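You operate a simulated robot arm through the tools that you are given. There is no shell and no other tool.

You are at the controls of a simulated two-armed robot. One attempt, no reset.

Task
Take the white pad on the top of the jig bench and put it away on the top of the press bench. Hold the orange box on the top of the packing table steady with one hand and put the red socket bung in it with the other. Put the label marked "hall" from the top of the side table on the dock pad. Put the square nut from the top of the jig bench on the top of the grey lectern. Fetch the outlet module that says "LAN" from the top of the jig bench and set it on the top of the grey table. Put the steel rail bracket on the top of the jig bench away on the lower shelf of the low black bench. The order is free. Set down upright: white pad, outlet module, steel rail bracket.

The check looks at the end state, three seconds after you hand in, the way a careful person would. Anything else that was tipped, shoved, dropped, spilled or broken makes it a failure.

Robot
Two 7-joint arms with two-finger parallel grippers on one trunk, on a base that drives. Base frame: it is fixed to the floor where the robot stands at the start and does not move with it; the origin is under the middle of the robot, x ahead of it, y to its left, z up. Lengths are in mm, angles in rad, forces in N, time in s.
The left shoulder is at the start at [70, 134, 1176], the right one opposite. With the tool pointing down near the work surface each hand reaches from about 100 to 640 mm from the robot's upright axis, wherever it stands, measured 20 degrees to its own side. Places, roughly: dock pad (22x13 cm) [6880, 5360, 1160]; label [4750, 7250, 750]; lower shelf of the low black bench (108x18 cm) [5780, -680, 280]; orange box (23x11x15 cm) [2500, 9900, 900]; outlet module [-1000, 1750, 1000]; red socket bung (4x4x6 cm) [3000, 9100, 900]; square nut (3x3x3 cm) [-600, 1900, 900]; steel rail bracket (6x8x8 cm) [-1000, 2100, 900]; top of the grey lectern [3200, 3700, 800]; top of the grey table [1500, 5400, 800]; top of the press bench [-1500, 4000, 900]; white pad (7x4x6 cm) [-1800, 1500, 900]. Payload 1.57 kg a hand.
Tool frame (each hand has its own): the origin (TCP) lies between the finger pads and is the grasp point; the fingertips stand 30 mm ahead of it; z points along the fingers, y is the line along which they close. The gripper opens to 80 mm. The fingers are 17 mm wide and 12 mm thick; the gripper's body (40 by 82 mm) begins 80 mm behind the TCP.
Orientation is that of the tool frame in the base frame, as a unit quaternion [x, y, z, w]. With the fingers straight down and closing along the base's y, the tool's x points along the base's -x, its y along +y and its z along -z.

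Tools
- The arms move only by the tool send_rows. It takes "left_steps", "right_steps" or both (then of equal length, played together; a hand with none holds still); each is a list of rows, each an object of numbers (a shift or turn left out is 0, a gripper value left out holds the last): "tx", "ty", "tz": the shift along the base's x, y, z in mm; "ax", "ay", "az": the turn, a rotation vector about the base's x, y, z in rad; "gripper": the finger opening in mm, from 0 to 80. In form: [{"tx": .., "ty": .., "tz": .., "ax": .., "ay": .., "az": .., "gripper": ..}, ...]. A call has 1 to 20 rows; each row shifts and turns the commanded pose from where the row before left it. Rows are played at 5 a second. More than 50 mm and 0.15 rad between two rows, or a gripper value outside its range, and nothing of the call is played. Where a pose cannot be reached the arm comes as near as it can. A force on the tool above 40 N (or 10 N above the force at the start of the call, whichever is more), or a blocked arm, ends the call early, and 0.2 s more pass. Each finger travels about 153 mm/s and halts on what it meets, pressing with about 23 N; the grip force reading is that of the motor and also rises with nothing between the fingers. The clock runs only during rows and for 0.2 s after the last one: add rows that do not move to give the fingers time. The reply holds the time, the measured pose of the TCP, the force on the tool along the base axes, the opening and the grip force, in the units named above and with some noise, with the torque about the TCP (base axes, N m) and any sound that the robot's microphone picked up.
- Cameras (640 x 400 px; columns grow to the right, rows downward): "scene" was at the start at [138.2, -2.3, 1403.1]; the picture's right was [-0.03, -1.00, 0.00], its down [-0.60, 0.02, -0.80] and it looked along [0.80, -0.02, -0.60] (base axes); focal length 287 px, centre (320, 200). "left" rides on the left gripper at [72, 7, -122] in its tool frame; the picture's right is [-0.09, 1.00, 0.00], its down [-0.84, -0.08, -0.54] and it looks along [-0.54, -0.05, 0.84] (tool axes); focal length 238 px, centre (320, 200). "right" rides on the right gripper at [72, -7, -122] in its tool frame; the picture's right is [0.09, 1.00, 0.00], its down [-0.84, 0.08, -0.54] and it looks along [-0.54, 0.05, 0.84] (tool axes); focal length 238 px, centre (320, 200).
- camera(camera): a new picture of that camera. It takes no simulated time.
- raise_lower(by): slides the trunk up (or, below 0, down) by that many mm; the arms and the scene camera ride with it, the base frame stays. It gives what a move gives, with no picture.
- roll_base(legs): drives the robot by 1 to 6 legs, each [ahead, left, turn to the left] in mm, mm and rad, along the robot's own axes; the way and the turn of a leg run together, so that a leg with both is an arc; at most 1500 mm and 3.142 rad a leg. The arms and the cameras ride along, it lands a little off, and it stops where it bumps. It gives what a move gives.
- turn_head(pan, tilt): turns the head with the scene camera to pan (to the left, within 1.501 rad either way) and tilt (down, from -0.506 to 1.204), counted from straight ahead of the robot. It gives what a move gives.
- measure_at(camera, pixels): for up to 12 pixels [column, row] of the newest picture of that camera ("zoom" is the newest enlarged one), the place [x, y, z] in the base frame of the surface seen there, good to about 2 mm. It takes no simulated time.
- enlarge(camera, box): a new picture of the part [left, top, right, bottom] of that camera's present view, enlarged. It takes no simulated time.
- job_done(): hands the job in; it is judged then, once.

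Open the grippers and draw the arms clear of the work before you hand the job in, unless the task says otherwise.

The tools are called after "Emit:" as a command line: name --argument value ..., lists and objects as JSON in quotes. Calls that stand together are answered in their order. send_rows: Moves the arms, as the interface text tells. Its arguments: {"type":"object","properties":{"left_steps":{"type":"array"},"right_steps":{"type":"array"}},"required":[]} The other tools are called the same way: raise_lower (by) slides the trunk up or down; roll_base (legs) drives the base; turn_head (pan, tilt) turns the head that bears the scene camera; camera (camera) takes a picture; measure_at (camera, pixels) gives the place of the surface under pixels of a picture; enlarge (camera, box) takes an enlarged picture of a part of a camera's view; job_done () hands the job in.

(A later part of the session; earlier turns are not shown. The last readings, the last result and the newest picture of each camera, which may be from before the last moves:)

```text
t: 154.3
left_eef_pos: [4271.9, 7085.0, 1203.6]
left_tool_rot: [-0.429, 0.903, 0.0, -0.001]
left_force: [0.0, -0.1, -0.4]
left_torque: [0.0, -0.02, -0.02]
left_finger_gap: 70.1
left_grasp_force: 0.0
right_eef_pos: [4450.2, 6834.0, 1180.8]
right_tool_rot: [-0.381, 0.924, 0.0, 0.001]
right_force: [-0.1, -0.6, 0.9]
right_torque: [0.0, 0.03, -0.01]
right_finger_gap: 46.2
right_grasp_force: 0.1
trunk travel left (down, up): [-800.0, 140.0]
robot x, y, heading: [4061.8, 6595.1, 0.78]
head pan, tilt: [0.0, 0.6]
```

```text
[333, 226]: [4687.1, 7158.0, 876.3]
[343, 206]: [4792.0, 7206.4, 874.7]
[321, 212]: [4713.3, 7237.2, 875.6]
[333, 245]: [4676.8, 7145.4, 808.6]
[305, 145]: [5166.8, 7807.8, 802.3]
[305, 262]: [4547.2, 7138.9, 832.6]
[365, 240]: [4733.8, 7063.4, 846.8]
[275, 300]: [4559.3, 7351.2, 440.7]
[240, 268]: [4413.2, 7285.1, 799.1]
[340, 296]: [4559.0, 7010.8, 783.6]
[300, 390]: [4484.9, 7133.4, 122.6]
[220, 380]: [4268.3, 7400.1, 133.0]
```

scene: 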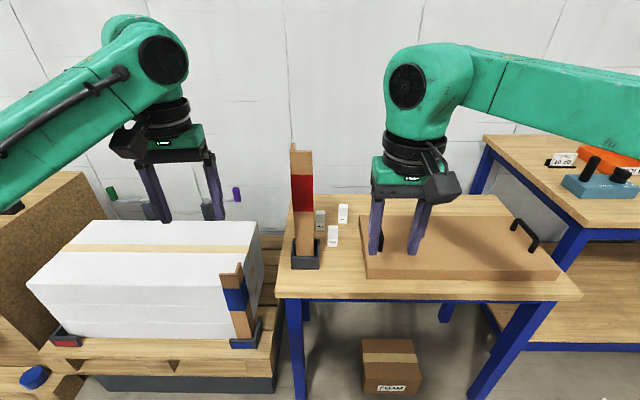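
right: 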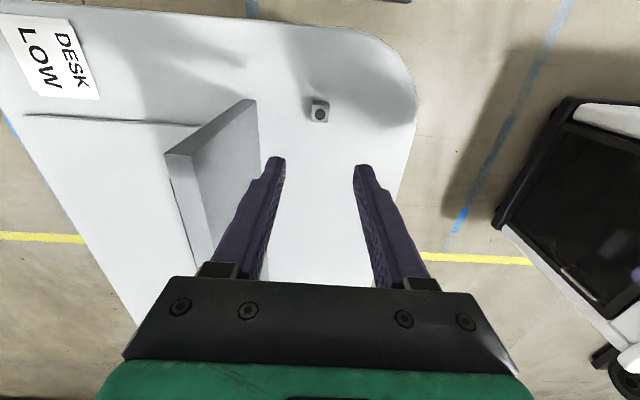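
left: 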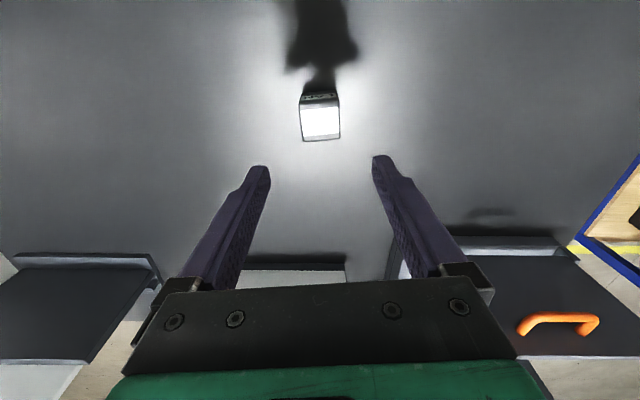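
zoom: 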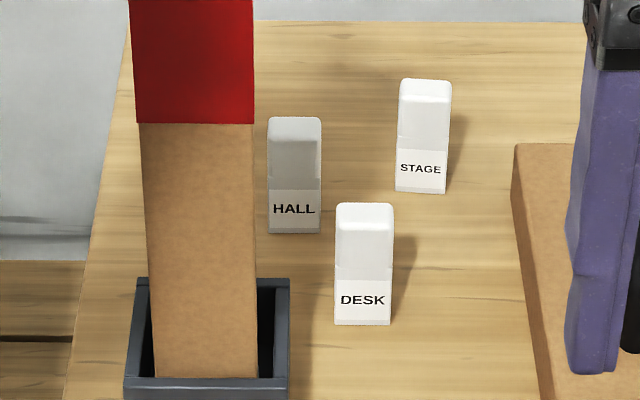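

HALL is the tag at (4713,7237), left-rear; a tall post stands before it on the left and DESK in front right. The right hand coming from the right side avoids the post. I check the post's height.

Emit:
measure_at --camera "scene" --pixels '[[301, 158], [302, 185], [302, 152], [310, 170], [294, 170], [319, 240], [294, 250]]'

Emit:
measure_at --camera "zoom" --pixels '[[275, 122], [315, 122], [295, 225], [275, 225], [318, 225], [340, 208], [390, 210], [402, 85], [445, 85], [362, 315]]'

```text
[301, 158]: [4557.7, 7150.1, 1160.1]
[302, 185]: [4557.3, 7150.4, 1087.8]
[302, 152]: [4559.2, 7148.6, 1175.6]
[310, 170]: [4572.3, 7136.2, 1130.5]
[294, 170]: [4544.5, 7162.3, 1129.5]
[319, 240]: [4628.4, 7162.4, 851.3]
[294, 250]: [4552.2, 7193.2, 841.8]
```

```text
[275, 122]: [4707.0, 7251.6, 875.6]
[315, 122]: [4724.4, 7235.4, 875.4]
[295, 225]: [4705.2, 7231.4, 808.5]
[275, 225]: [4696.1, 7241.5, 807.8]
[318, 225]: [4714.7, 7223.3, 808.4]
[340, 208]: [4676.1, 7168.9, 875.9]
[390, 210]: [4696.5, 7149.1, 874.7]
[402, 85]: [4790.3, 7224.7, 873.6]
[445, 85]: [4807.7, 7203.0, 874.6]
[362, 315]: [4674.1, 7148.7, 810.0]
```

HALL stands 75 mm tall (z 801–876). The post tops out at ~1190, so I raise the trunk fully before rolling forward, then keep the right hand to the right of the post.

Emit:
raise_lower --by 140

Emit:
roll_base --legs '[[0, 130, 0], [345, 0, 0]]'

Emit:
turn_head --pan -0.1 --tilt 0.9

Emit:
camera --camera "scene"

Emit:
camera --camera "right"

```text
t: 156.0
left_eef_pos: [4270.7, 7085.5, 1343.0]
left_tool_rot: [-0.429, 0.903, 0.0, 0.0]
left_force: [0.4, 0.7, -1.3]
left_torque: [0.0, -0.04, 0.01]
left_finger_gap: 70.1
left_grasp_force: 0.0
right_eef_pos: [4449.5, 6835.2, 1321.0]
right_tool_rot: [-0.382, 0.924, 0.001, 0.0]
right_force: [-0.1, 0.1, -0.8]
right_torque: [0.0, 0.01, 0.02]
right_finger_gap: 46.0
right_grasp_force: 0.0
trunk travel left (down, up): [-940.0, 0.0]
robot x, y, heading: [4060.4, 6597.8, 0.783]
head pan, tilt: [0.0, 0.6]
```

```text
t: 159.2
left_eef_pos: [4419.4, 7416.6, 1344.2]
left_tool_rot: [-0.428, 0.904, 0.0, 0.001]
left_force: [-0.9, 0.2, 0.4]
left_torque: [0.01, -0.03, 0.01]
left_finger_gap: 70.2
left_grasp_force: 0.1
right_eef_pos: [4597.4, 7166.4, 1322.4]
right_tool_rot: [-0.38, 0.925, 0.002, 0.002]
right_force: [0.6, -0.4, -0.8]
right_torque: [0.02, -0.05, 0.01]
right_finger_gap: 45.9
right_grasp_force: 0.1
trunk travel left (down, up): [-940.0, 0.0]
robot x, y, heading: [4207.6, 6928.2, 0.781]
head pan, tilt: [0.0, 0.6]
```

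```text
t: 159.9
left_eef_pos: [4420.8, 7418.4, 1344.1]
left_tool_rot: [-0.428, 0.904, 0.0, 0.0]
left_force: [0.7, -0.2, -1.5]
left_torque: [-0.02, 0.01, 0.01]
left_finger_gap: 69.9
left_grasp_force: 0.0
right_eef_pos: [4599.6, 7166.0, 1320.4]
right_tool_rot: [-0.38, 0.925, 0.002, 0.001]
right_force: [0.4, -0.1, -0.7]
right_torque: [0.0, 0.01, -0.02]
right_finger_gap: 46.1
right_grasp_force: 0.0
trunk travel left (down, up): [-940.0, 0.0]
robot x, y, heading: [4213.0, 6931.5, 0.779]
head pan, tilt: [-0.099, 0.901]
```

```text
taken
```

scene: 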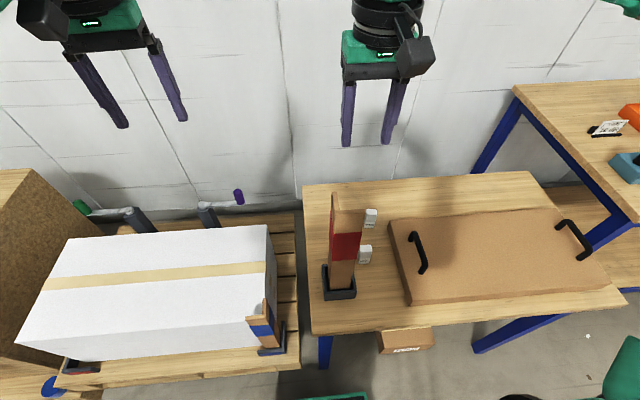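

```text
taken
```

right: 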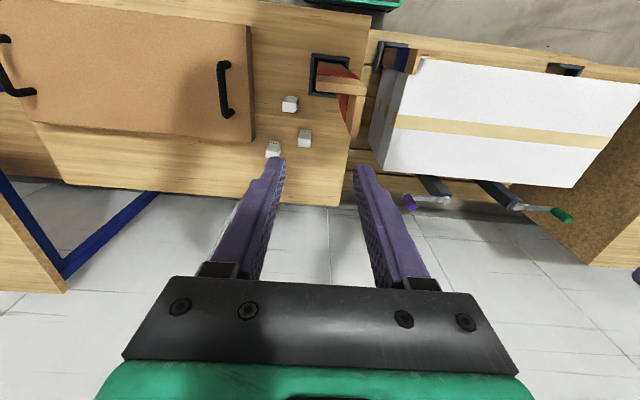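

The right hand is now directly above the post at (4558,7149). I shift it right 170 mm, lower the trunk, and only then reach forward and left to HALL.

Emit:
send_rows --right_steps '[{"tx": 30, "ty": -30, "gripper": 56}, {"tx": 30, "ty": -30}, {"tx": 30, "ty": -30}, {"tx": 30, "ty": -30}, {}]'

Emit:
raise_lower --by -220

Emit:
camera --camera "scene"

Emit:
camera --camera "right"

```text
t: 161.2
left_eef_pos: [4421.8, 7419.4, 1343.0]
left_tool_rot: [-0.428, 0.904, 0.001, 0.0]
left_force: [-0.2, 0.0, -0.2]
left_torque: [-0.01, -0.01, -0.01]
left_finger_gap: 70.0
left_grasp_force: 0.1
right_eef_pos: [4718.5, 7048.2, 1320.1]
right_tool_rot: [-0.379, 0.925, 0.001, 0.001]
right_force: [-1.0, 0.2, -0.7]
right_torque: [-0.02, 0.02, 0.0]
right_finger_gap: 56.2
right_grasp_force: 0.1
trunk travel left (down, up): [-940.0, 0.0]
robot x, y, heading: [4209.2, 6932.4, 0.778]
head pan, tilt: [-0.099, 0.901]
```

```text
t: 163.5
left_eef_pos: [4421.5, 7418.3, 1123.1]
left_tool_rot: [-0.427, 0.904, 0.0, 0.0]
left_force: [-0.4, 0.2, 0.0]
left_torque: [-0.02, 0.0, -0.01]
left_finger_gap: 70.1
left_grasp_force: 0.2
right_eef_pos: [4718.5, 7047.4, 1100.5]
right_tool_rot: [-0.38, 0.925, 0.001, 0.0]
right_force: [0.4, 0.2, -0.8]
right_torque: [-0.01, -0.01, 0.0]
right_finger_gap: 56.4
right_grasp_force: 0.0
trunk travel left (down, up): [-720.0, 220.0]
robot x, y, heading: [4207.0, 6928.6, 0.779]
head pan, tilt: [-0.099, 0.901]
```

```text
taken
```

scene: 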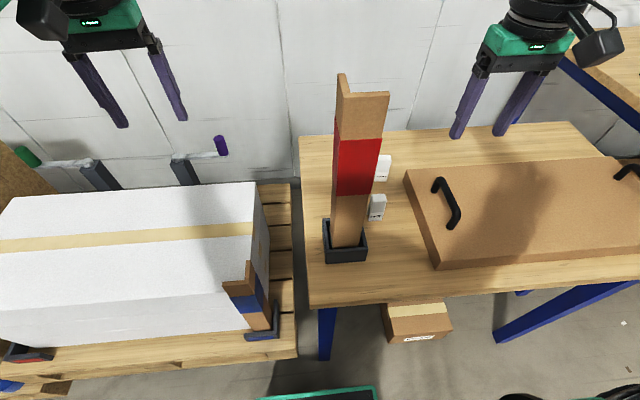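

```text
taken
```

right: 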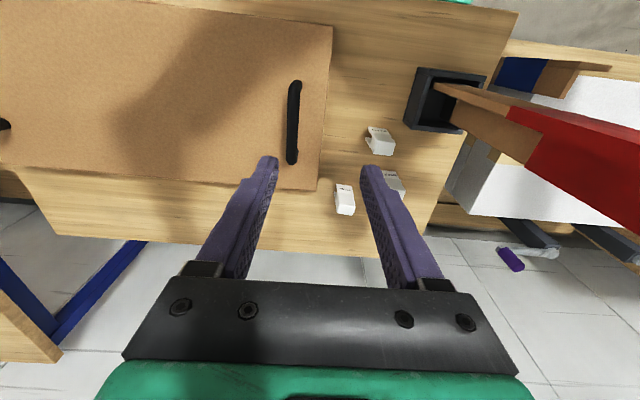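

Now I reach 130 mm forward, then 140 mm left at z≈1100 to be above HALL.

Emit:
send_rows --right_steps '[{"tx": 31, "ty": 31}, {"tx": 31, "ty": 31}, {"tx": 31, "ty": 31}, {"tx": -24.4, "ty": 25.2}, {"tx": -24.4, "ty": 25.2}, {"tx": -24.4, "ty": 25.2}, {"tx": -24.4, "ty": 25.2}, {}]'

Emit:
camera --camera "right"

Emit:
camera --camera "scene"

```text
t: 165.3
left_eef_pos: [4421.6, 7419.3, 1122.8]
left_tool_rot: [-0.427, 0.904, 0.0, -0.001]
left_force: [0.8, -0.3, -0.5]
left_torque: [0.03, 0.01, 0.02]
left_finger_gap: 69.8
left_grasp_force: 0.2
right_eef_pos: [4658.9, 7182.9, 1076.2]
right_tool_rot: [-0.38, 0.925, 0.002, 0.001]
right_force: [0.2, -0.1, 0.0]
right_torque: [0.01, 0.02, 0.0]
right_finger_gap: 55.9
right_grasp_force: 0.0
right hand out of reach, approached as far as the arm can: row 2, 3, 4, 5, 6, 7
trunk travel left (down, up): [-720.0, 220.0]
robot x, y, heading: [4209.9, 6931.1, 0.777]
head pan, tilt: [-0.099, 0.901]
```

```text
taken
```

right: 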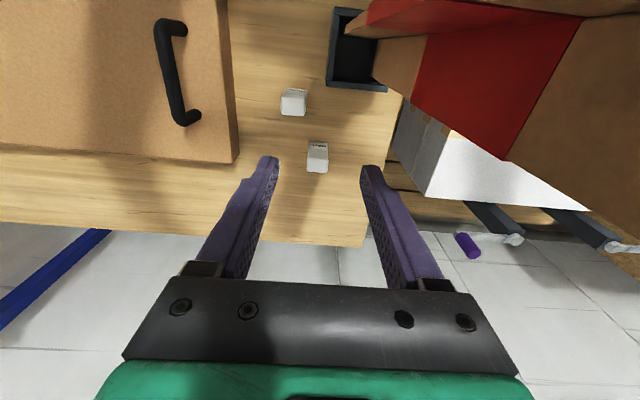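

```text
taken
```

scene: 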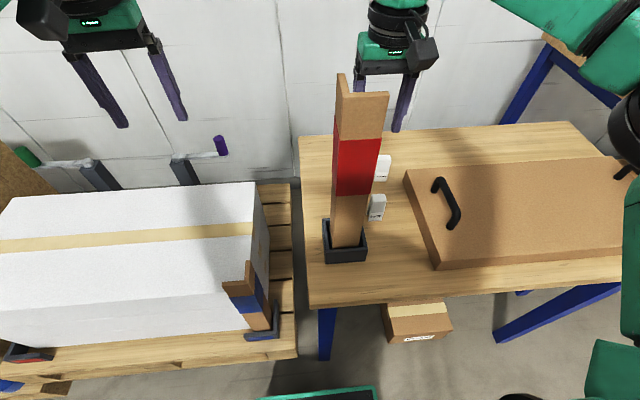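

At this height the pose is out of reach, and the hand camera is close to the post. I shift right 60 mm, go down to z≈960 (above the tags), where the reach is longer, then move in.

Emit:
send_rows --right_steps '[{"tx": 21, "ty": -21.5}, {"tx": 21, "ty": -21.5}, {"tz": -40}, {"tz": -40}, {"tz": -30}, {}]'

Emit:
camera --camera "right"

```text
t: 166.7
left_eef_pos: [4422.3, 7417.9, 1123.1]
left_tool_rot: [-0.427, 0.904, 0.0, 0.0]
left_force: [0.4, -0.4, 0.1]
left_torque: [0.02, 0.01, 0.03]
left_finger_gap: 70.0
left_grasp_force: 0.0
right_eef_pos: [4700.4, 7140.5, 968.2]
right_tool_rot: [-0.379, 0.925, 0.001, 0.0]
right_force: [0.2, -0.3, 0.0]
right_torque: [-0.03, 0.0, 0.02]
right_finger_gap: 56.0
right_grasp_force: 0.1
trunk travel left (down, up): [-720.0, 220.0]
robot x, y, heading: [4213.1, 6933.7, 0.78]
head pan, tilt: [-0.099, 0.901]
```

```text
taken
```

right: 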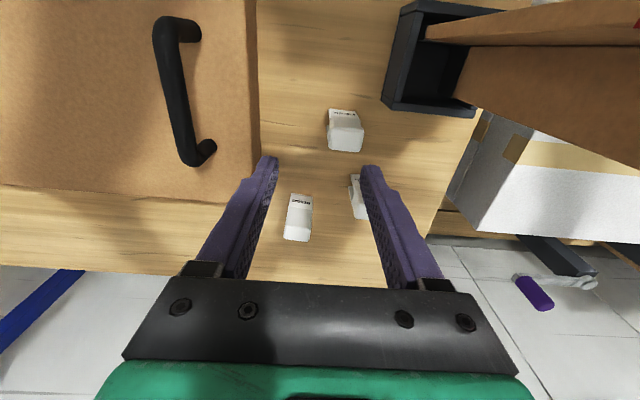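

Now I move toward HALL (partly behind the right-hand finger at (358,195)) at this height.

Emit:
send_rows --right_steps '[{"tx": 20, "ty": 20}, {"tx": 14, "ty": 40}, {"tx": -20.4, "ty": 40.5}, {}]'

Emit:
camera --camera "right"

Emit:
camera --camera "scene"

```text
t: 167.7
left_eef_pos: [4420.4, 7417.5, 1122.7]
left_tool_rot: [-0.427, 0.904, 0.0, -0.001]
left_force: [0.3, -0.4, -0.6]
left_torque: [0.02, 0.0, -0.02]
left_finger_gap: 70.1
left_grasp_force: 0.0
right_eef_pos: [4696.8, 7180.2, 974.8]
right_tool_rot: [-0.38, 0.925, 0.001, 0.0]
right_force: [1.1, 0.5, 0.2]
right_torque: [-0.03, 0.0, 0.03]
right_finger_gap: 55.9
right_grasp_force: 0.1
right hand out of reach, approached as far as the arm can: row 2, 3
trunk travel left (down, up): [-720.0, 220.0]
robot x, y, heading: [4208.3, 6929.0, 0.781]
head pan, tilt: [-0.099, 0.901]
```

```text
taken
```

right: 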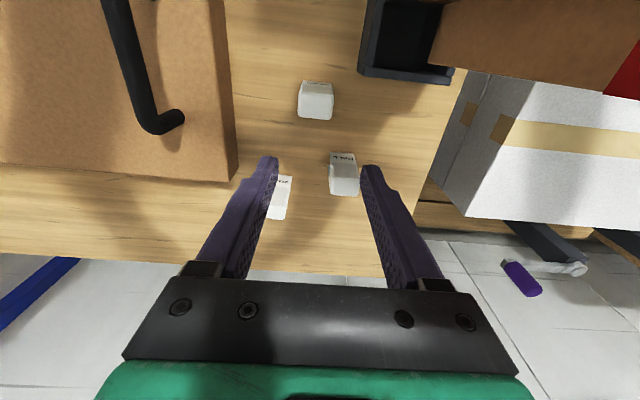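

```text
taken
```

scene: 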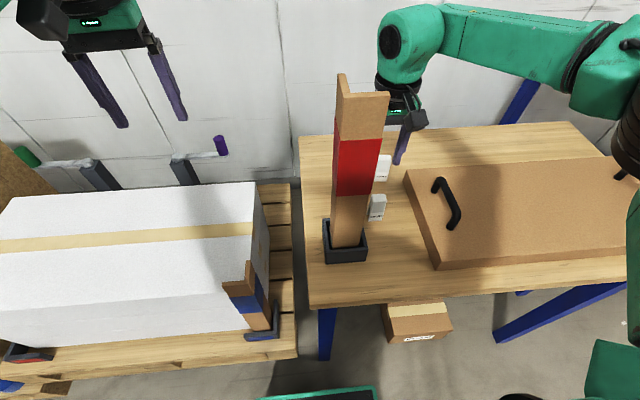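

Still short of reach by about 60 mm. A higher trunk with the same tool height reaches farther, so I raise the trunk 150 mm and lower the hand by the same amount.

Emit:
raise_lower --by 150

Emit:
send_rows --right_steps '[{"tz": -45}, {"tz": -45}, {"tz": -40}, {"tz": -20}, {}]'

Emit:
send_rows --right_steps '[{"tx": 10, "ty": 20}, {"tx": 5, "ty": 20}, {"tx": 2, "ty": 20}, {}]'

Emit:
camera --camera "right"

```text
t: 169.4
left_eef_pos: [4421.9, 7419.2, 1272.3]
left_tool_rot: [-0.428, 0.904, 0.0, 0.0]
left_force: [-1.2, 1.2, -0.6]
left_torque: [-0.02, -0.01, 0.01]
left_finger_gap: 69.9
left_grasp_force: 0.0
right_eef_pos: [4697.7, 7180.3, 1124.1]
right_tool_rot: [-0.379, 0.925, 0.001, 0.0]
right_force: [0.4, -0.2, -0.4]
right_torque: [0.01, 0.0, 0.0]
right_finger_gap: 56.1
right_grasp_force: 0.0
trunk travel left (down, up): [-870.0, 70.0]
robot x, y, heading: [4209.0, 6931.2, 0.774]
head pan, tilt: [-0.099, 0.901]
```

```text
t: 170.6
left_eef_pos: [4421.7, 7418.5, 1274.0]
left_tool_rot: [-0.428, 0.904, 0.0, -0.001]
left_force: [-0.6, -0.5, 0.8]
left_torque: [0.0, 0.03, 0.01]
left_finger_gap: 70.2
left_grasp_force: 0.1
right_eef_pos: [4687.2, 7135.5, 997.8]
right_tool_rot: [-0.38, 0.925, 0.003, 0.0]
right_force: [0.1, 0.7, 0.3]
right_torque: [0.02, -0.02, -0.01]
right_finger_gap: 55.9
right_grasp_force: 0.0
right hand out of reach, approached as far as the arm can: row 1, 2, 3, 4
trunk travel left (down, up): [-870.0, 70.0]
robot x, y, heading: [4208.1, 6932.1, 0.778]
head pan, tilt: [-0.099, 0.901]
```

```text
t: 171.6
left_eef_pos: [4421.3, 7417.8, 1272.5]
left_tool_rot: [-0.428, 0.904, 0.0, 0.0]
left_force: [0.5, -0.6, 0.1]
left_torque: [0.0, -0.02, 0.0]
left_finger_gap: 70.0
left_grasp_force: 0.1
right_eef_pos: [4691.7, 7149.1, 1024.8]
right_tool_rot: [-0.38, 0.925, 0.003, 0.002]
right_force: [0.2, 0.3, 0.9]
right_torque: [0.0, -0.02, -0.01]
right_finger_gap: 56.0
right_grasp_force: 0.1
right hand out of reach, approached as far as the arm can: row 1, 2, 3
trunk travel left (down, up): [-870.0, 70.0]
robot x, y, heading: [4207.7, 6928.5, 0.779]
head pan, tilt: [-0.099, 0.901]
```

```text
taken
```

right: 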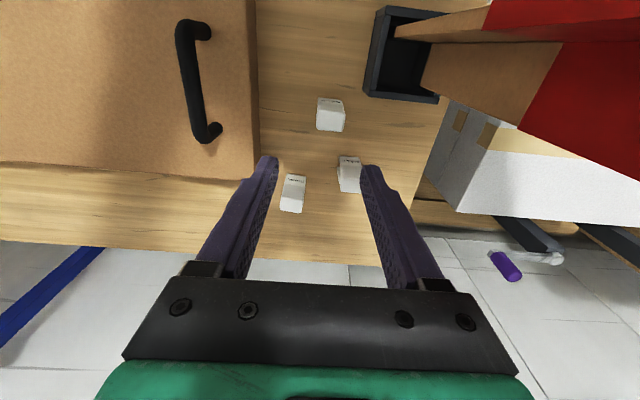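

The reach got worse with the raised trunk; best is with the shoulder ~230 mm above the tool, as with the LAN module. I return the trunk lower and check how much room the base has before the table leg.

Emit:
send_rows --right_steps '[{"tx": 21, "ty": -21.5}, {"tx": 21, "ty": -21.5}, {"tz": 30}, {}]'

Emit:
turn_head --pan 0 --tilt 1.2

Emit:
camera --camera "scene"

```text
t: 172.6
left_eef_pos: [4420.6, 7419.1, 1272.8]
left_tool_rot: [-0.429, 0.903, -0.001, 0.001]
left_force: [0.3, 0.6, -0.6]
left_torque: [0.03, 0.02, -0.03]
left_finger_gap: 69.9
left_grasp_force: 0.1
right_eef_pos: [4732.7, 7107.3, 1053.3]
right_tool_rot: [-0.379, 0.925, 0.002, 0.0]
right_force: [-0.5, -0.5, -0.1]
right_torque: [0.01, -0.02, 0.01]
right_finger_gap: 55.9
right_grasp_force: 0.0
trunk travel left (down, up): [-870.0, 70.0]
robot x, y, heading: [4208.0, 6936.1, 0.779]
head pan, tilt: [-0.099, 0.901]
```

```text
t: 173.4
left_eef_pos: [4421.0, 7418.2, 1273.0]
left_tool_rot: [-0.428, 0.904, 0.0, 0.0]
left_force: [-0.7, 0.0, -0.7]
left_torque: [-0.01, -0.01, 0.03]
left_finger_gap: 69.9
left_grasp_force: 0.1
right_eef_pos: [4733.6, 7107.3, 1054.1]
right_tool_rot: [-0.379, 0.925, 0.001, 0.001]
right_force: [0.0, 0.0, 0.5]
right_torque: [0.0, 0.0, 0.02]
right_finger_gap: 55.7
right_grasp_force: 0.1
trunk travel left (down, up): [-870.0, 70.0]
robot x, y, heading: [4209.2, 6928.0, 0.782]
head pan, tilt: [0.0, 1.201]
```

```text
taken
```

scene: 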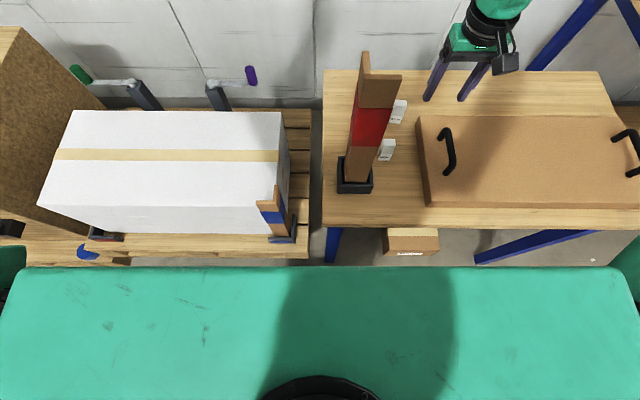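

I measure the left table leg, the FOAM box and the pallet front.

Emit:
measure_at --camera "scene" --pixels '[[331, 258], [333, 235], [405, 252], [388, 252], [200, 255], [300, 255], [350, 225], [480, 262], [100, 265]]'

Emit:
turn_head --pan 0 --tilt 0.9

Emit:
camera --camera "scene"

```text
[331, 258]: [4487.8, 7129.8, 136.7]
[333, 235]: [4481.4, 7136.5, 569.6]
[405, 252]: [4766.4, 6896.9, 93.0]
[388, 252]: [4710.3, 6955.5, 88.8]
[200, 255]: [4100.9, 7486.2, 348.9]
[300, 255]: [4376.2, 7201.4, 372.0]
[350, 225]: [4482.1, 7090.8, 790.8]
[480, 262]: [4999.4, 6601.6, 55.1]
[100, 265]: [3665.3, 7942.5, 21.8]
```

```text
t: 174.2
left_eef_pos: [4422.0, 7418.0, 1273.6]
left_tool_rot: [-0.428, 0.904, -0.001, 0.001]
left_force: [0.5, 0.8, -0.5]
left_torque: [0.0, -0.03, 0.02]
left_finger_gap: 70.2
left_grasp_force: 0.1
right_eef_pos: [4733.9, 7107.0, 1054.8]
right_tool_rot: [-0.38, 0.925, 0.001, 0.001]
right_force: [0.3, 0.2, -0.1]
right_torque: [0.03, -0.03, 0.0]
right_finger_gap: 56.0
right_grasp_force: 0.1
trunk travel left (down, up): [-870.0, 70.0]
robot x, y, heading: [4207.3, 6935.2, 0.778]
head pan, tilt: [0.0, 0.901]
```

```text
taken
```

scene: 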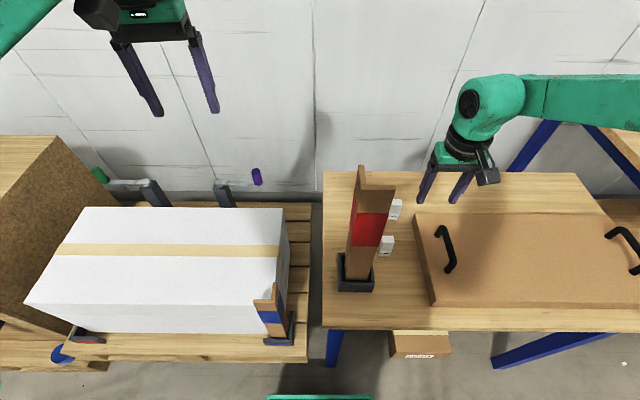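

Emit:
measure_at --camera "scene" --pixels '[[320, 397], [280, 397], [360, 397], [320, 396], [335, 360], [395, 200], [387, 240]]'

```text
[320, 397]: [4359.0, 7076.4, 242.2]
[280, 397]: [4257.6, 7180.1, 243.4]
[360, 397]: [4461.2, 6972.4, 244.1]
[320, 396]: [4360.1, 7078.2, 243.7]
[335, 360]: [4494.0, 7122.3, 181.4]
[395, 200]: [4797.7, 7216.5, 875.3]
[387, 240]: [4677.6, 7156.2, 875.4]
```

Base front is ~210 mm ahead, the leg ~335 mm, so I can roll 70 mm closer. I lift the right hand 100 mm, roll in, and lower the trunk 200 mm.

Emit:
send_rows --right_steps '[{"tz": 50}, {"tz": 50}, {}]'

Emit:
roll_base --legs '[[70, 0, 0]]'

Emit:
raise_lower --by -180

Emit:
camera --camera "right"

Emit:
camera --camera "scene"

```text
t: 175.0
left_eef_pos: [4422.7, 7418.7, 1272.9]
left_tool_rot: [-0.428, 0.904, 0.0, 0.0]
left_force: [-0.7, 0.3, 0.3]
left_torque: [0.02, 0.01, 0.01]
left_finger_gap: 70.0
left_grasp_force: 0.0
right_eef_pos: [4734.9, 7107.9, 1154.4]
right_tool_rot: [-0.379, 0.925, 0.001, 0.001]
right_force: [0.9, 0.1, -0.3]
right_torque: [0.02, 0.02, 0.0]
right_finger_gap: 56.0
right_grasp_force: 0.1
trunk travel left (down, up): [-870.0, 70.0]
robot x, y, heading: [4208.0, 6935.2, 0.781]
head pan, tilt: [0.0, 0.901]
```

```text
t: 176.0
left_eef_pos: [4463.4, 7460.0, 1277.8]
left_tool_rot: [-0.427, 0.904, 0.001, 0.004]
left_force: [0.1, -0.5, 0.5]
left_torque: [0.05, -0.04, -0.02]
left_finger_gap: 70.0
left_grasp_force: 0.2
right_eef_pos: [4777.9, 7148.8, 1156.8]
right_tool_rot: [-0.378, 0.926, 0.003, 0.005]
right_force: [-1.2, -0.6, -0.2]
right_torque: [0.04, -0.04, -0.01]
right_finger_gap: 56.1
right_grasp_force: 0.1
trunk travel left (down, up): [-870.0, 70.0]
robot x, y, heading: [4255.6, 6981.4, 0.779]
head pan, tilt: [0.0, 0.901]
```

```text
t: 178.0
left_eef_pos: [4471.6, 7466.4, 1093.2]
left_tool_rot: [-0.428, 0.904, 0.0, -0.001]
left_force: [0.2, -0.6, -0.2]
left_torque: [0.05, 0.0, -0.01]
left_finger_gap: 70.0
left_grasp_force: 0.1
right_eef_pos: [4783.5, 7155.5, 973.2]
right_tool_rot: [-0.379, 0.926, 0.002, 0.001]
right_force: [0.4, 0.5, 0.4]
right_torque: [-0.02, -0.01, -0.01]
right_finger_gap: 56.0
right_grasp_force: 0.0
trunk travel left (down, up): [-690.0, 250.0]
robot x, y, heading: [4259.4, 6978.9, 0.78]
head pan, tilt: [0.0, 0.901]
```

```text
taken
```

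right: 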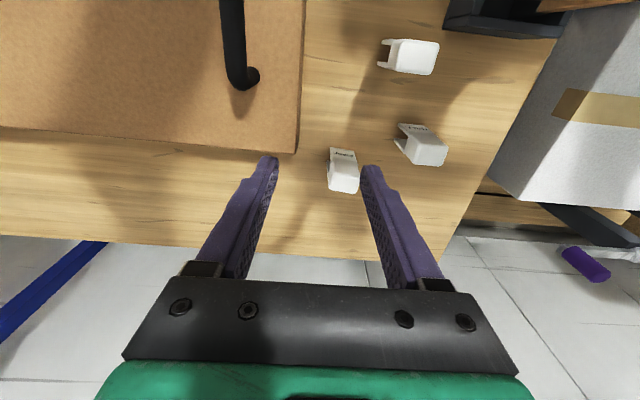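

```text
taken
```

scene: 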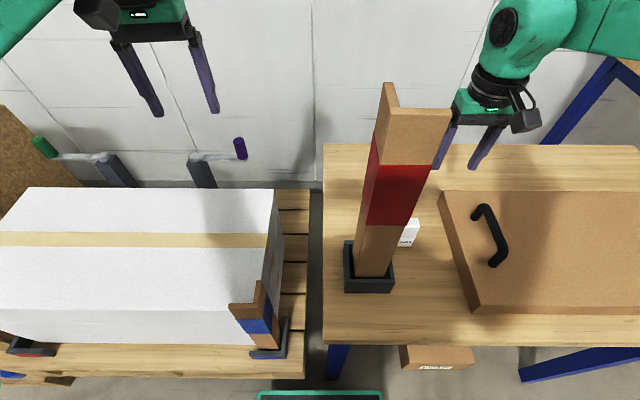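

Now in the right picture: STAGE at (343,170), HALL at (422,145), DESK at (410,57). I zoom on HALL and measure it.

Emit:
enlarge --camera "right" --box '[370, 110, 470, 180]'

```text
5.71 times, centred on (420, 145) of right
```

zoom: 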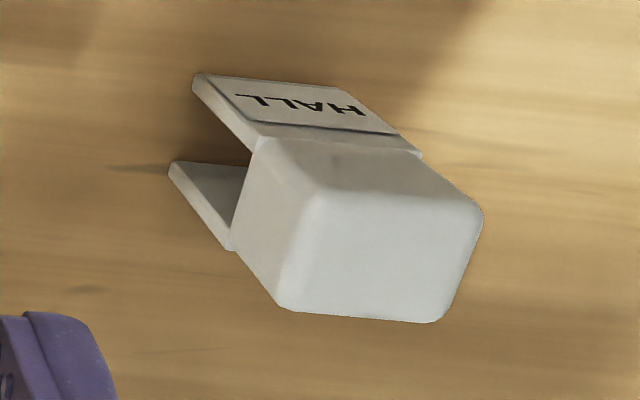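

Emit:
measure_at --camera "zoom" --pixels '[[315, 200], [472, 212], [440, 315], [290, 302], [380, 250], [350, 165], [260, 215], [300, 120], [200, 180], [120, 300], [240, 190]]'

```text
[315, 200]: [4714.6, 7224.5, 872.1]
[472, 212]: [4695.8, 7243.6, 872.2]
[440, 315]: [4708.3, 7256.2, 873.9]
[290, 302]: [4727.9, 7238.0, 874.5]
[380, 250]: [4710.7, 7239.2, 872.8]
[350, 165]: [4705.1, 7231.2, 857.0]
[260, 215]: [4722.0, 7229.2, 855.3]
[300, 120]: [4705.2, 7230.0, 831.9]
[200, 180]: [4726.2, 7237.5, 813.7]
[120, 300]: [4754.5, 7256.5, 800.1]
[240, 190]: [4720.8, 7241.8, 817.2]
```

HALL's top centre is (4711.5,7240.5,874), aligned with the fingers. I move left above it at the same height.

Emit:
send_rows --right_steps '[{"tx": -24, "ty": 28.3}, {"tx": -24, "ty": 28.3}, {"tx": -24, "ty": 28.4}, {}]'

Emit:
camera --camera "right"

```text
t: 179.0
left_eef_pos: [4471.3, 7466.8, 1094.3]
left_tool_rot: [-0.427, 0.904, 0.0, 0.0]
left_force: [-0.1, -0.6, -0.7]
left_torque: [0.02, 0.03, -0.03]
left_finger_gap: 70.3
left_grasp_force: 0.0
right_eef_pos: [4708.1, 7236.2, 974.3]
right_tool_rot: [-0.379, 0.926, 0.002, 0.002]
right_force: [-0.2, 0.0, -0.2]
right_torque: [0.01, 0.0, -0.03]
right_finger_gap: 55.7
right_grasp_force: 0.2
right hand out of reach, approached as far as the arm can: row 3
trunk travel left (down, up): [-690.0, 250.0]
robot x, y, heading: [4256.5, 6980.3, 0.777]
head pan, tilt: [0.0, 0.901]
```

```text
taken
```

right: 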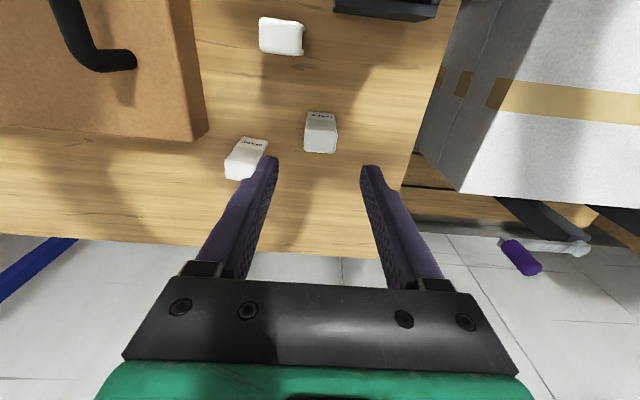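

HALL is centred at (320,140), as expected for this height. I descend in steps and check drift.

Emit:
send_rows --right_steps '[{"tz": -35, "tx": 1.5, "ty": 2}, {"tz": -30, "tx": 1, "ty": 1}, {}]'

Emit:
camera --camera "right"

```text
t: 179.8
left_eef_pos: [4470.8, 7466.3, 1094.1]
left_tool_rot: [-0.427, 0.904, 0.0, 0.001]
left_force: [-0.2, 0.5, -0.4]
left_torque: [-0.03, -0.02, 0.04]
left_finger_gap: 69.5
left_grasp_force: 0.0
right_eef_pos: [4710.9, 7226.5, 911.4]
right_tool_rot: [-0.379, 0.925, 0.002, 0.001]
right_force: [0.1, -0.3, 0.1]
right_torque: [-0.02, 0.01, -0.01]
right_finger_gap: 56.0
right_grasp_force: 0.0
right hand out of reach, approached as far as the arm can: row 1, 2
trunk travel left (down, up): [-690.0, 250.0]
robot x, y, heading: [4257.0, 6981.5, 0.779]
head pan, tilt: [0.0, 0.901]
```

```text
taken
```

right: 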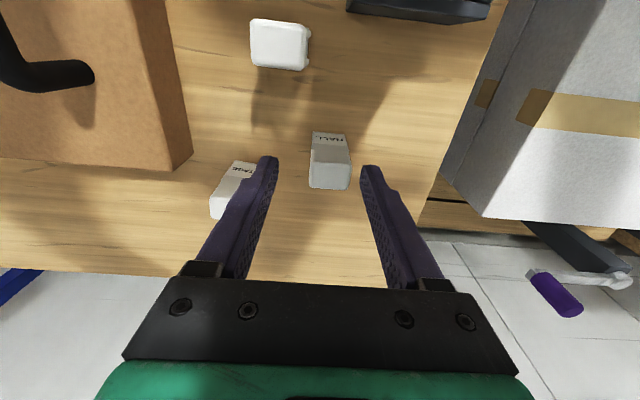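

The lower pose drifts 14 mm short; the arm reaches further when the hand is more to its own side. I lift, shift the hand right, and sidestep the base 70 mm left.

Emit:
send_rows --right_steps '[{"tz": 40}, {"tz": 30, "tx": 15, "ty": -15}, {"tx": 20, "ty": -20}, {"tx": 20, "ty": -20}, {}]'

Emit:
roll_base --legs '[[0, 75, 0]]'

Emit:
camera --camera "right"

```text
t: 181.0
left_eef_pos: [4470.9, 7468.2, 1093.3]
left_tool_rot: [-0.427, 0.904, -0.001, 0.0]
left_force: [-0.1, 0.2, -0.9]
left_torque: [0.01, 0.01, -0.01]
left_finger_gap: 70.2
left_grasp_force: 0.1
right_eef_pos: [4766.2, 7174.3, 982.8]
right_tool_rot: [-0.378, 0.926, 0.001, 0.0]
right_force: [-0.5, 0.1, -0.4]
right_torque: [-0.02, -0.01, -0.01]
right_finger_gap: 56.2
right_grasp_force: 0.1
trunk travel left (down, up): [-690.0, 250.0]
robot x, y, heading: [4259.2, 6979.1, 0.778]
head pan, tilt: [0.0, 0.901]
```

```text
t: 182.1
left_eef_pos: [4421.4, 7516.6, 1094.3]
left_tool_rot: [-0.427, 0.904, 0.001, 0.0]
left_force: [0.3, -0.5, 0.5]
left_torque: [-0.04, 0.0, 0.01]
left_finger_gap: 70.0
left_grasp_force: 0.1
right_eef_pos: [4715.6, 7223.9, 981.2]
right_tool_rot: [-0.379, 0.925, 0.003, 0.001]
right_force: [-0.4, -0.1, 0.2]
right_torque: [0.01, 0.03, 0.01]
right_finger_gap: 55.9
right_grasp_force: 0.0
trunk travel left (down, up): [-690.0, 250.0]
robot x, y, heading: [4207.7, 7031.3, 0.778]
head pan, tilt: [0.0, 0.901]
```

```text
taken
```

right: 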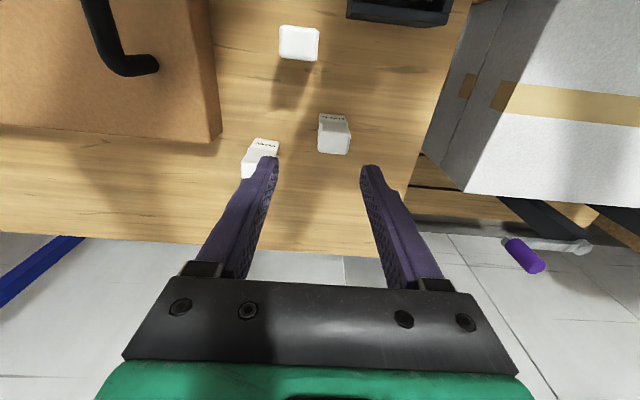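

Delta to HALL is about (-4,+17). I move there and descend to z≈905 to check the tracking.

Emit:
send_rows --right_steps '[{"tx": -4, "ty": 16.6}, {"tz": -40}, {"tz": -36}, {}]'

Emit:
camera --camera "right"

```text
t: 183.1
left_eef_pos: [4420.3, 7518.9, 1092.9]
left_tool_rot: [-0.427, 0.904, 0.0, 0.0]
left_force: [-0.4, 0.5, 0.3]
left_torque: [-0.01, 0.02, 0.0]
left_finger_gap: 70.1
left_grasp_force: 0.1
right_eef_pos: [4712.3, 7242.7, 905.8]
right_tool_rot: [-0.379, 0.925, 0.002, 0.002]
right_force: [1.0, 0.2, 0.0]
right_torque: [-0.01, 0.02, -0.03]
right_finger_gap: 56.0
right_grasp_force: 0.2
trunk travel left (down, up): [-690.0, 250.0]
robot x, y, heading: [4202.2, 7030.7, 0.773]
head pan, tilt: [0.0, 0.901]
```

```text
taken
```

right: 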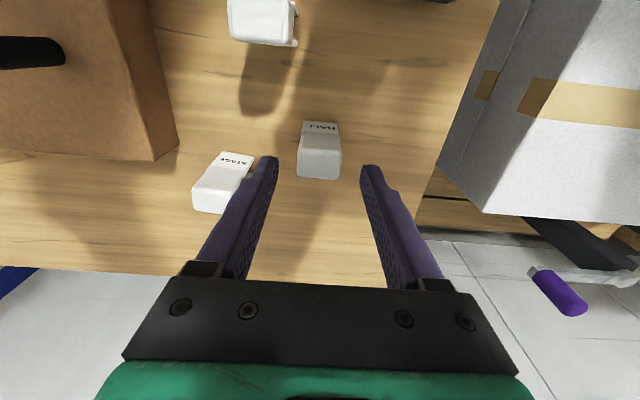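

HALL sits between the fingers. I go down to z≈853 and close.

Emit:
send_rows --right_steps '[{"tz": -30}, {"tz": -23}, {}, {"gripper": 15}, {"gripper": 15}, {"gripper": 15}, {}]'

Emit:
camera --camera "right"

```text
t: 184.7
left_eef_pos: [4418.9, 7519.3, 1094.3]
left_tool_rot: [-0.426, 0.905, 0.0, 0.0]
left_force: [0.2, -0.1, -0.3]
left_torque: [-0.02, 0.03, 0.03]
left_finger_gap: 70.0
left_grasp_force: 0.1
right_eef_pos: [4712.1, 7243.1, 851.9]
right_tool_rot: [-0.378, 0.926, 0.002, 0.001]
right_force: [-1.5, -0.1, 0.2]
right_torque: [-0.03, -0.03, 0.03]
right_finger_gap: 31.2
right_grasp_force: 22.9
trunk travel left (down, up): [-690.0, 250.0]
robot x, y, heading: [4207.7, 7034.1, 0.782]
head pan, tilt: [0.0, 0.901]
```

```text
taken
```

right: 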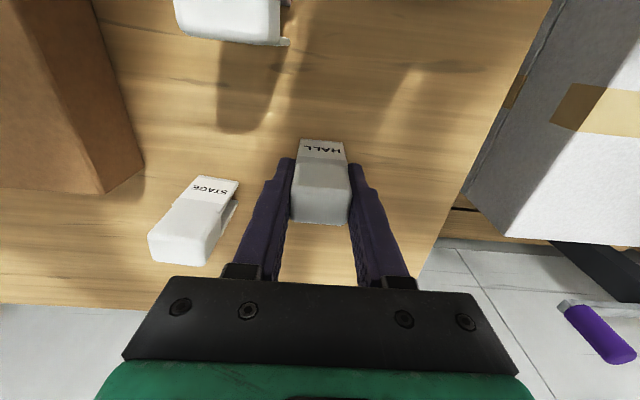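

HALL is gripped (31.2 mm). I lift it, shift right away from the post, then raise the trunk and back off.

Emit:
send_rows --right_steps '[{"tz": 40}, {"tz": 45}, {"tz": 45}, {"tx": 25, "ty": -25}, {"tx": 30, "ty": -30}, {"tx": 30, "ty": -30}, {"tx": 30, "ty": -30}, {}]'

Emit:
camera --camera "scene"

```text
t: 186.5
left_eef_pos: [4420.0, 7519.1, 1092.2]
left_tool_rot: [-0.426, 0.905, 0.0, 0.0]
left_force: [0.1, 0.1, -0.6]
left_torque: [0.03, 0.03, 0.03]
left_finger_gap: 70.0
left_grasp_force: 0.0
right_eef_pos: [4788.6, 7131.7, 980.7]
right_tool_rot: [-0.377, 0.926, 0.0, 0.001]
right_force: [-0.6, 0.2, -0.8]
right_torque: [0.02, 0.04, -0.01]
right_finger_gap: 31.4
right_grasp_force: 22.8
right hand out of reach, approached as far as the arm can: row 6, 7
trunk travel left (down, up): [-690.0, 250.0]
robot x, y, heading: [4207.4, 7031.5, 0.775]
head pan, tilt: [0.0, 0.901]
```

```text
taken
```

scene: 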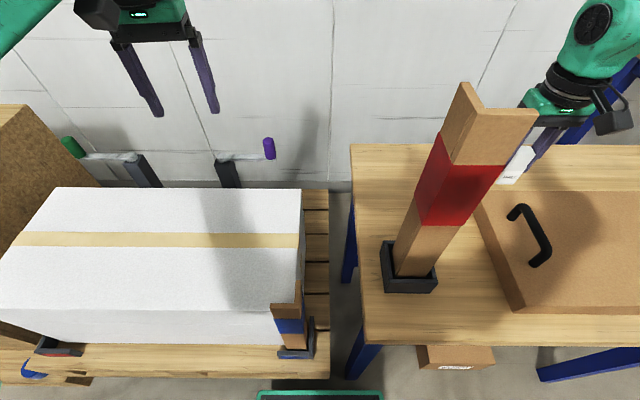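

Hand is 174 mm right of the post. I raise the trunk and roll back 450 mm, then look right toward the black machines.

Emit:
raise_lower --by 250

Emit:
roll_base --legs '[[-450, 0, 0]]'

Emit:
turn_head --pan -1.0 --tilt 0.35

Emit:
camera --camera "scene"

Emit:
camera --camera "right"

```text
t: 189.1
left_eef_pos: [4419.6, 7519.8, 1343.6]
left_tool_rot: [-0.427, 0.904, 0.0, 0.0]
left_force: [-0.5, 0.3, 0.7]
left_torque: [-0.01, -0.01, 0.02]
left_finger_gap: 70.1
left_grasp_force: 0.0
right_eef_pos: [4789.5, 7131.5, 1230.2]
right_tool_rot: [-0.378, 0.926, 0.001, 0.003]
right_force: [0.2, -0.3, 0.1]
right_torque: [0.01, 0.01, -0.05]
right_finger_gap: 31.4
right_grasp_force: 22.8
trunk travel left (down, up): [-940.0, 0.0]
robot x, y, heading: [4206.3, 7030.5, 0.778]
head pan, tilt: [0.0, 0.901]
```

```text
t: 191.8
left_eef_pos: [4100.0, 7203.8, 1342.3]
left_tool_rot: [-0.427, 0.904, -0.001, -0.001]
left_force: [0.0, -0.2, -0.1]
left_torque: [0.01, 0.04, -0.01]
left_finger_gap: 70.2
left_grasp_force: 0.1
right_eef_pos: [4469.5, 6815.0, 1229.1]
right_tool_rot: [-0.377, 0.926, 0.0, 0.001]
right_force: [0.6, 0.5, -0.1]
right_torque: [0.0, 0.03, 0.01]
right_finger_gap: 31.7
right_grasp_force: 22.7
trunk travel left (down, up): [-940.0, 0.0]
robot x, y, heading: [3883.8, 6714.4, 0.774]
head pan, tilt: [0.0, 0.901]
```

```text
t: 193.1
left_eef_pos: [4098.1, 7202.5, 1342.9]
left_tool_rot: [-0.427, 0.904, -0.001, 0.0]
left_force: [0.7, 1.1, 0.4]
left_torque: [0.02, 0.05, -0.01]
left_finger_gap: 70.1
left_grasp_force: 0.1
right_eef_pos: [4467.7, 6814.5, 1229.7]
right_tool_rot: [-0.377, 0.926, 0.001, 0.001]
right_force: [0.5, -0.5, -1.4]
right_torque: [0.01, -0.01, 0.02]
right_finger_gap: 31.5
right_grasp_force: 22.8
trunk travel left (down, up): [-940.0, 0.0]
robot x, y, heading: [3885.1, 6715.7, 0.776]
head pan, tilt: [-1.0, 0.351]
```

```text
taken
```

scene: 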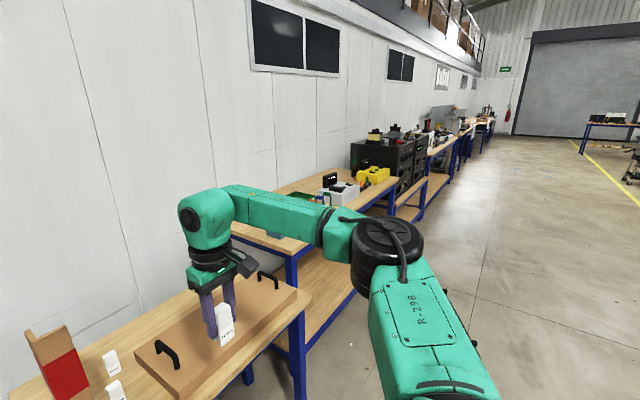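

```text
taken
```

right: 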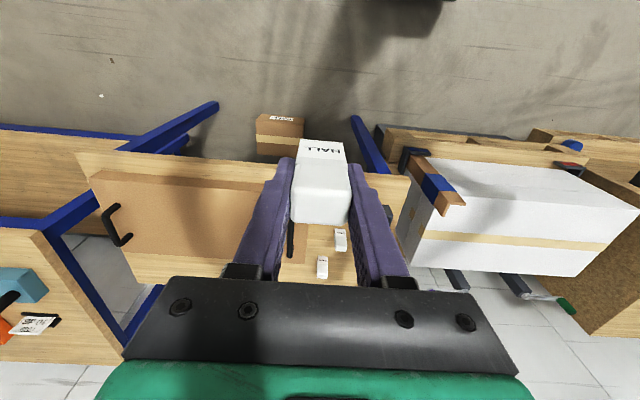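

The floor along the wall is clear. I measure the neighbouring bench's front and the rack positions.

Emit:
measure_at --camera "scene" --pixels '[[290, 250], [300, 390], [370, 195], [380, 140], [405, 150], [415, 210], [440, 145], [395, 135], [372, 135], [350, 285]]'

Emit:
enlarge --camera "scene" --box '[320, 90, 500, 220]'

```text
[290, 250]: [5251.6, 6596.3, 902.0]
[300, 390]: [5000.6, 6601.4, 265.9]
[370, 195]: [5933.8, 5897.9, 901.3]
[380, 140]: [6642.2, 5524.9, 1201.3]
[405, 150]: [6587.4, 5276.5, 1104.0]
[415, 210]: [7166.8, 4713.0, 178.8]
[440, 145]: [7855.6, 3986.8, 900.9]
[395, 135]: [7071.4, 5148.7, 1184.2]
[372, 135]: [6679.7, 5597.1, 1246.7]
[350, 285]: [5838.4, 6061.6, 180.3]
```

```text
3.08 times, centred on (410, 155) of scene
```

zoom: 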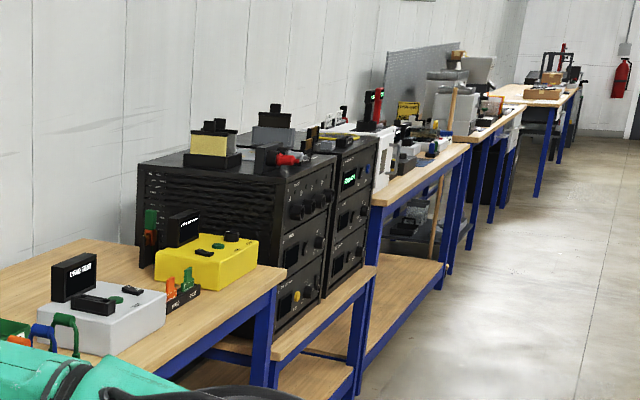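

Clear path; I sidestep right along the benches toward the racks.

Emit:
roll_base --legs '[[0, -1500, 0], [0, -1450, 0]]'

Emit:
turn_head --pan 0.0 --tilt 0.4

Emit:
camera --camera "scene"

```text
t: 207.1
left_eef_pos: [6136.3, 5099.4, 1343.3]
left_tool_rot: [-0.414, 0.91, -0.001, 0.0]
left_force: [0.7, 0.3, -0.1]
left_torque: [-0.04, 0.02, 0.03]
left_finger_gap: 69.8
left_grasp_force: 0.1
right_eef_pos: [6494.4, 4702.2, 1230.8]
right_tool_rot: [-0.363, 0.932, 0.001, 0.002]
right_force: [0.8, -0.4, -0.1]
right_torque: [0.02, 0.0, -0.01]
right_finger_gap: 31.5
right_grasp_force: 23.4
trunk travel left (down, up): [-940.0, 0.0]
robot x, y, heading: [5908.7, 4614.8, 0.744]
head pan, tilt: [-1.0, 0.351]
```

```text
t: 208.4
left_eef_pos: [6137.1, 5098.1, 1344.3]
left_tool_rot: [-0.414, 0.91, 0.0, -0.001]
left_force: [-0.7, -0.4, -0.4]
left_torque: [-0.01, -0.02, -0.01]
left_finger_gap: 70.0
left_grasp_force: 0.0
right_eef_pos: [6494.7, 4701.8, 1230.4]
right_tool_rot: [-0.363, 0.932, 0.001, 0.002]
right_force: [-0.1, 0.1, 0.4]
right_torque: [0.01, 0.02, 0.0]
right_finger_gap: 31.5
right_grasp_force: 23.2
trunk travel left (down, up): [-940.0, 0.0]
robot x, y, heading: [5908.3, 4620.9, 0.751]
head pan, tilt: [0.0, 0.4]
```

```text
taken
```

scene: 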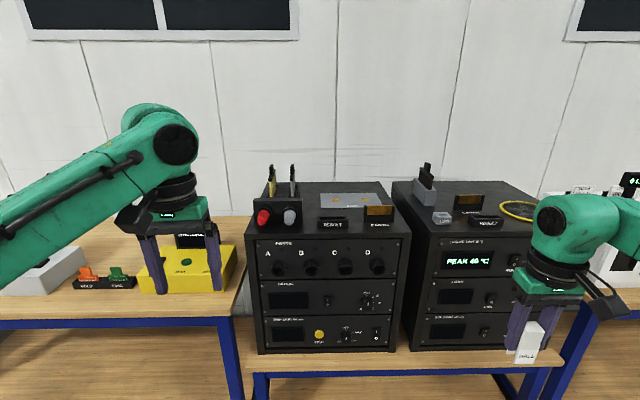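

Two racks ahead; a flat grey pad lies on the left rack's top around (350,200), and a yellow ring on the right one. I zoom in.

Emit:
enlarge --camera "scene" --box '[240, 150, 410, 250]'

Emit:
measure_at --camera "zoom" --pixels '[[300, 168], [530, 168], [300, 200], [540, 205], [420, 185], [400, 225], [270, 210], [160, 200], [340, 255], [520, 235], [350, 320]]'

Emit:
enlarge --camera "scene" --box '[390, 150, 560, 250]'

```text
3.76 times, centred on (325, 200) of scene
```

zoom: 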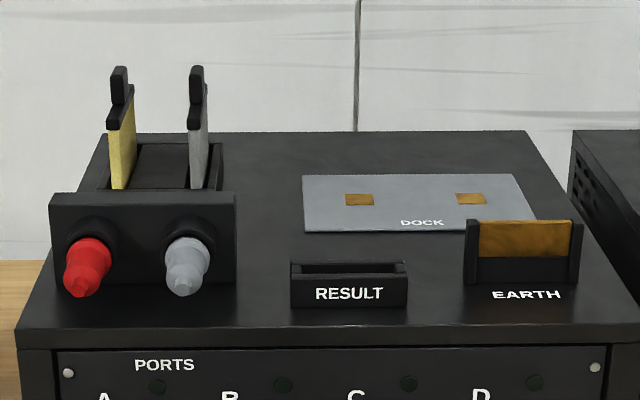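

```text
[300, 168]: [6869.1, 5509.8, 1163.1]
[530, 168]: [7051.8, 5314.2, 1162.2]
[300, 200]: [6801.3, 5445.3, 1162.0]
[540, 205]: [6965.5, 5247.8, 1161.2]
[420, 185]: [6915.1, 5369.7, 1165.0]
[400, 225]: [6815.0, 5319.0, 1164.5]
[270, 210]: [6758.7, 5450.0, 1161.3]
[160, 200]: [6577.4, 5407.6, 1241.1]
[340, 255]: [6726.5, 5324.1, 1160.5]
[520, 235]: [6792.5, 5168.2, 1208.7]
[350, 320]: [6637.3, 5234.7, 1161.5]
```

```text
3.76 times, centred on (475, 200) of scene
```

zoom: 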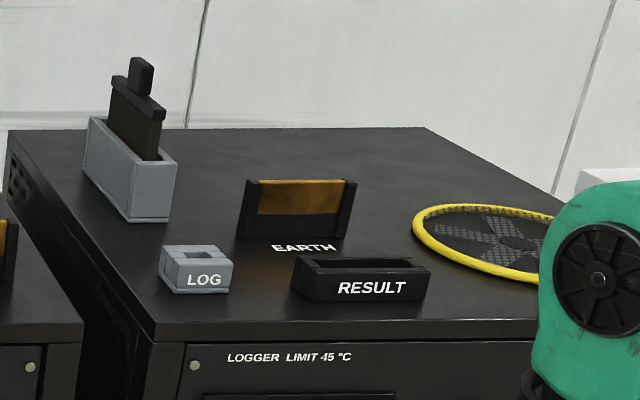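

The DOCK pad is on the left rack's top (z≈1165). I measure the bench front, and re-zoom to get the pad corners.

Emit:
measure_at --camera "scene" --pixels '[[330, 366], [480, 362], [320, 235], [320, 350], [330, 385]]'

Emit:
enlarge --camera "scene" --box '[310, 180, 400, 235]'

```text
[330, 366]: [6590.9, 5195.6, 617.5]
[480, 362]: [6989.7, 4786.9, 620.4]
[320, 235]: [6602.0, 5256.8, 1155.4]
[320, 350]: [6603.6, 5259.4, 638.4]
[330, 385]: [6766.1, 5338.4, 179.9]
```

```text
7.11 times, centred on (355, 208) of scene
```

zoom: 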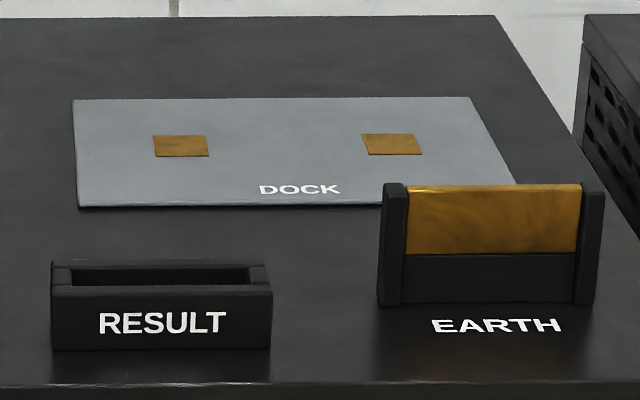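

Emit:
measure_at --camera "zoom" --pixels '[[78, 102], [470, 100], [80, 203], [375, 200], [180, 146], [392, 145], [285, 145], [510, 178], [390, 190], [590, 190], [160, 275], [270, 120]]'

```text
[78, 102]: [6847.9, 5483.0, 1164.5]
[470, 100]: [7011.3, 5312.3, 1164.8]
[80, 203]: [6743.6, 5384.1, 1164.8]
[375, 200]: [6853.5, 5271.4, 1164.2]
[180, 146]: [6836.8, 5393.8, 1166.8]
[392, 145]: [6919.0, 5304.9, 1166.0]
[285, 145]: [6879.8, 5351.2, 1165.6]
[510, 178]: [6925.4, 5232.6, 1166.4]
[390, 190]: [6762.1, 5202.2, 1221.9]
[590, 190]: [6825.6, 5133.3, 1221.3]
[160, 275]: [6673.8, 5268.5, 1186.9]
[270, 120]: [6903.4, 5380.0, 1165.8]
```

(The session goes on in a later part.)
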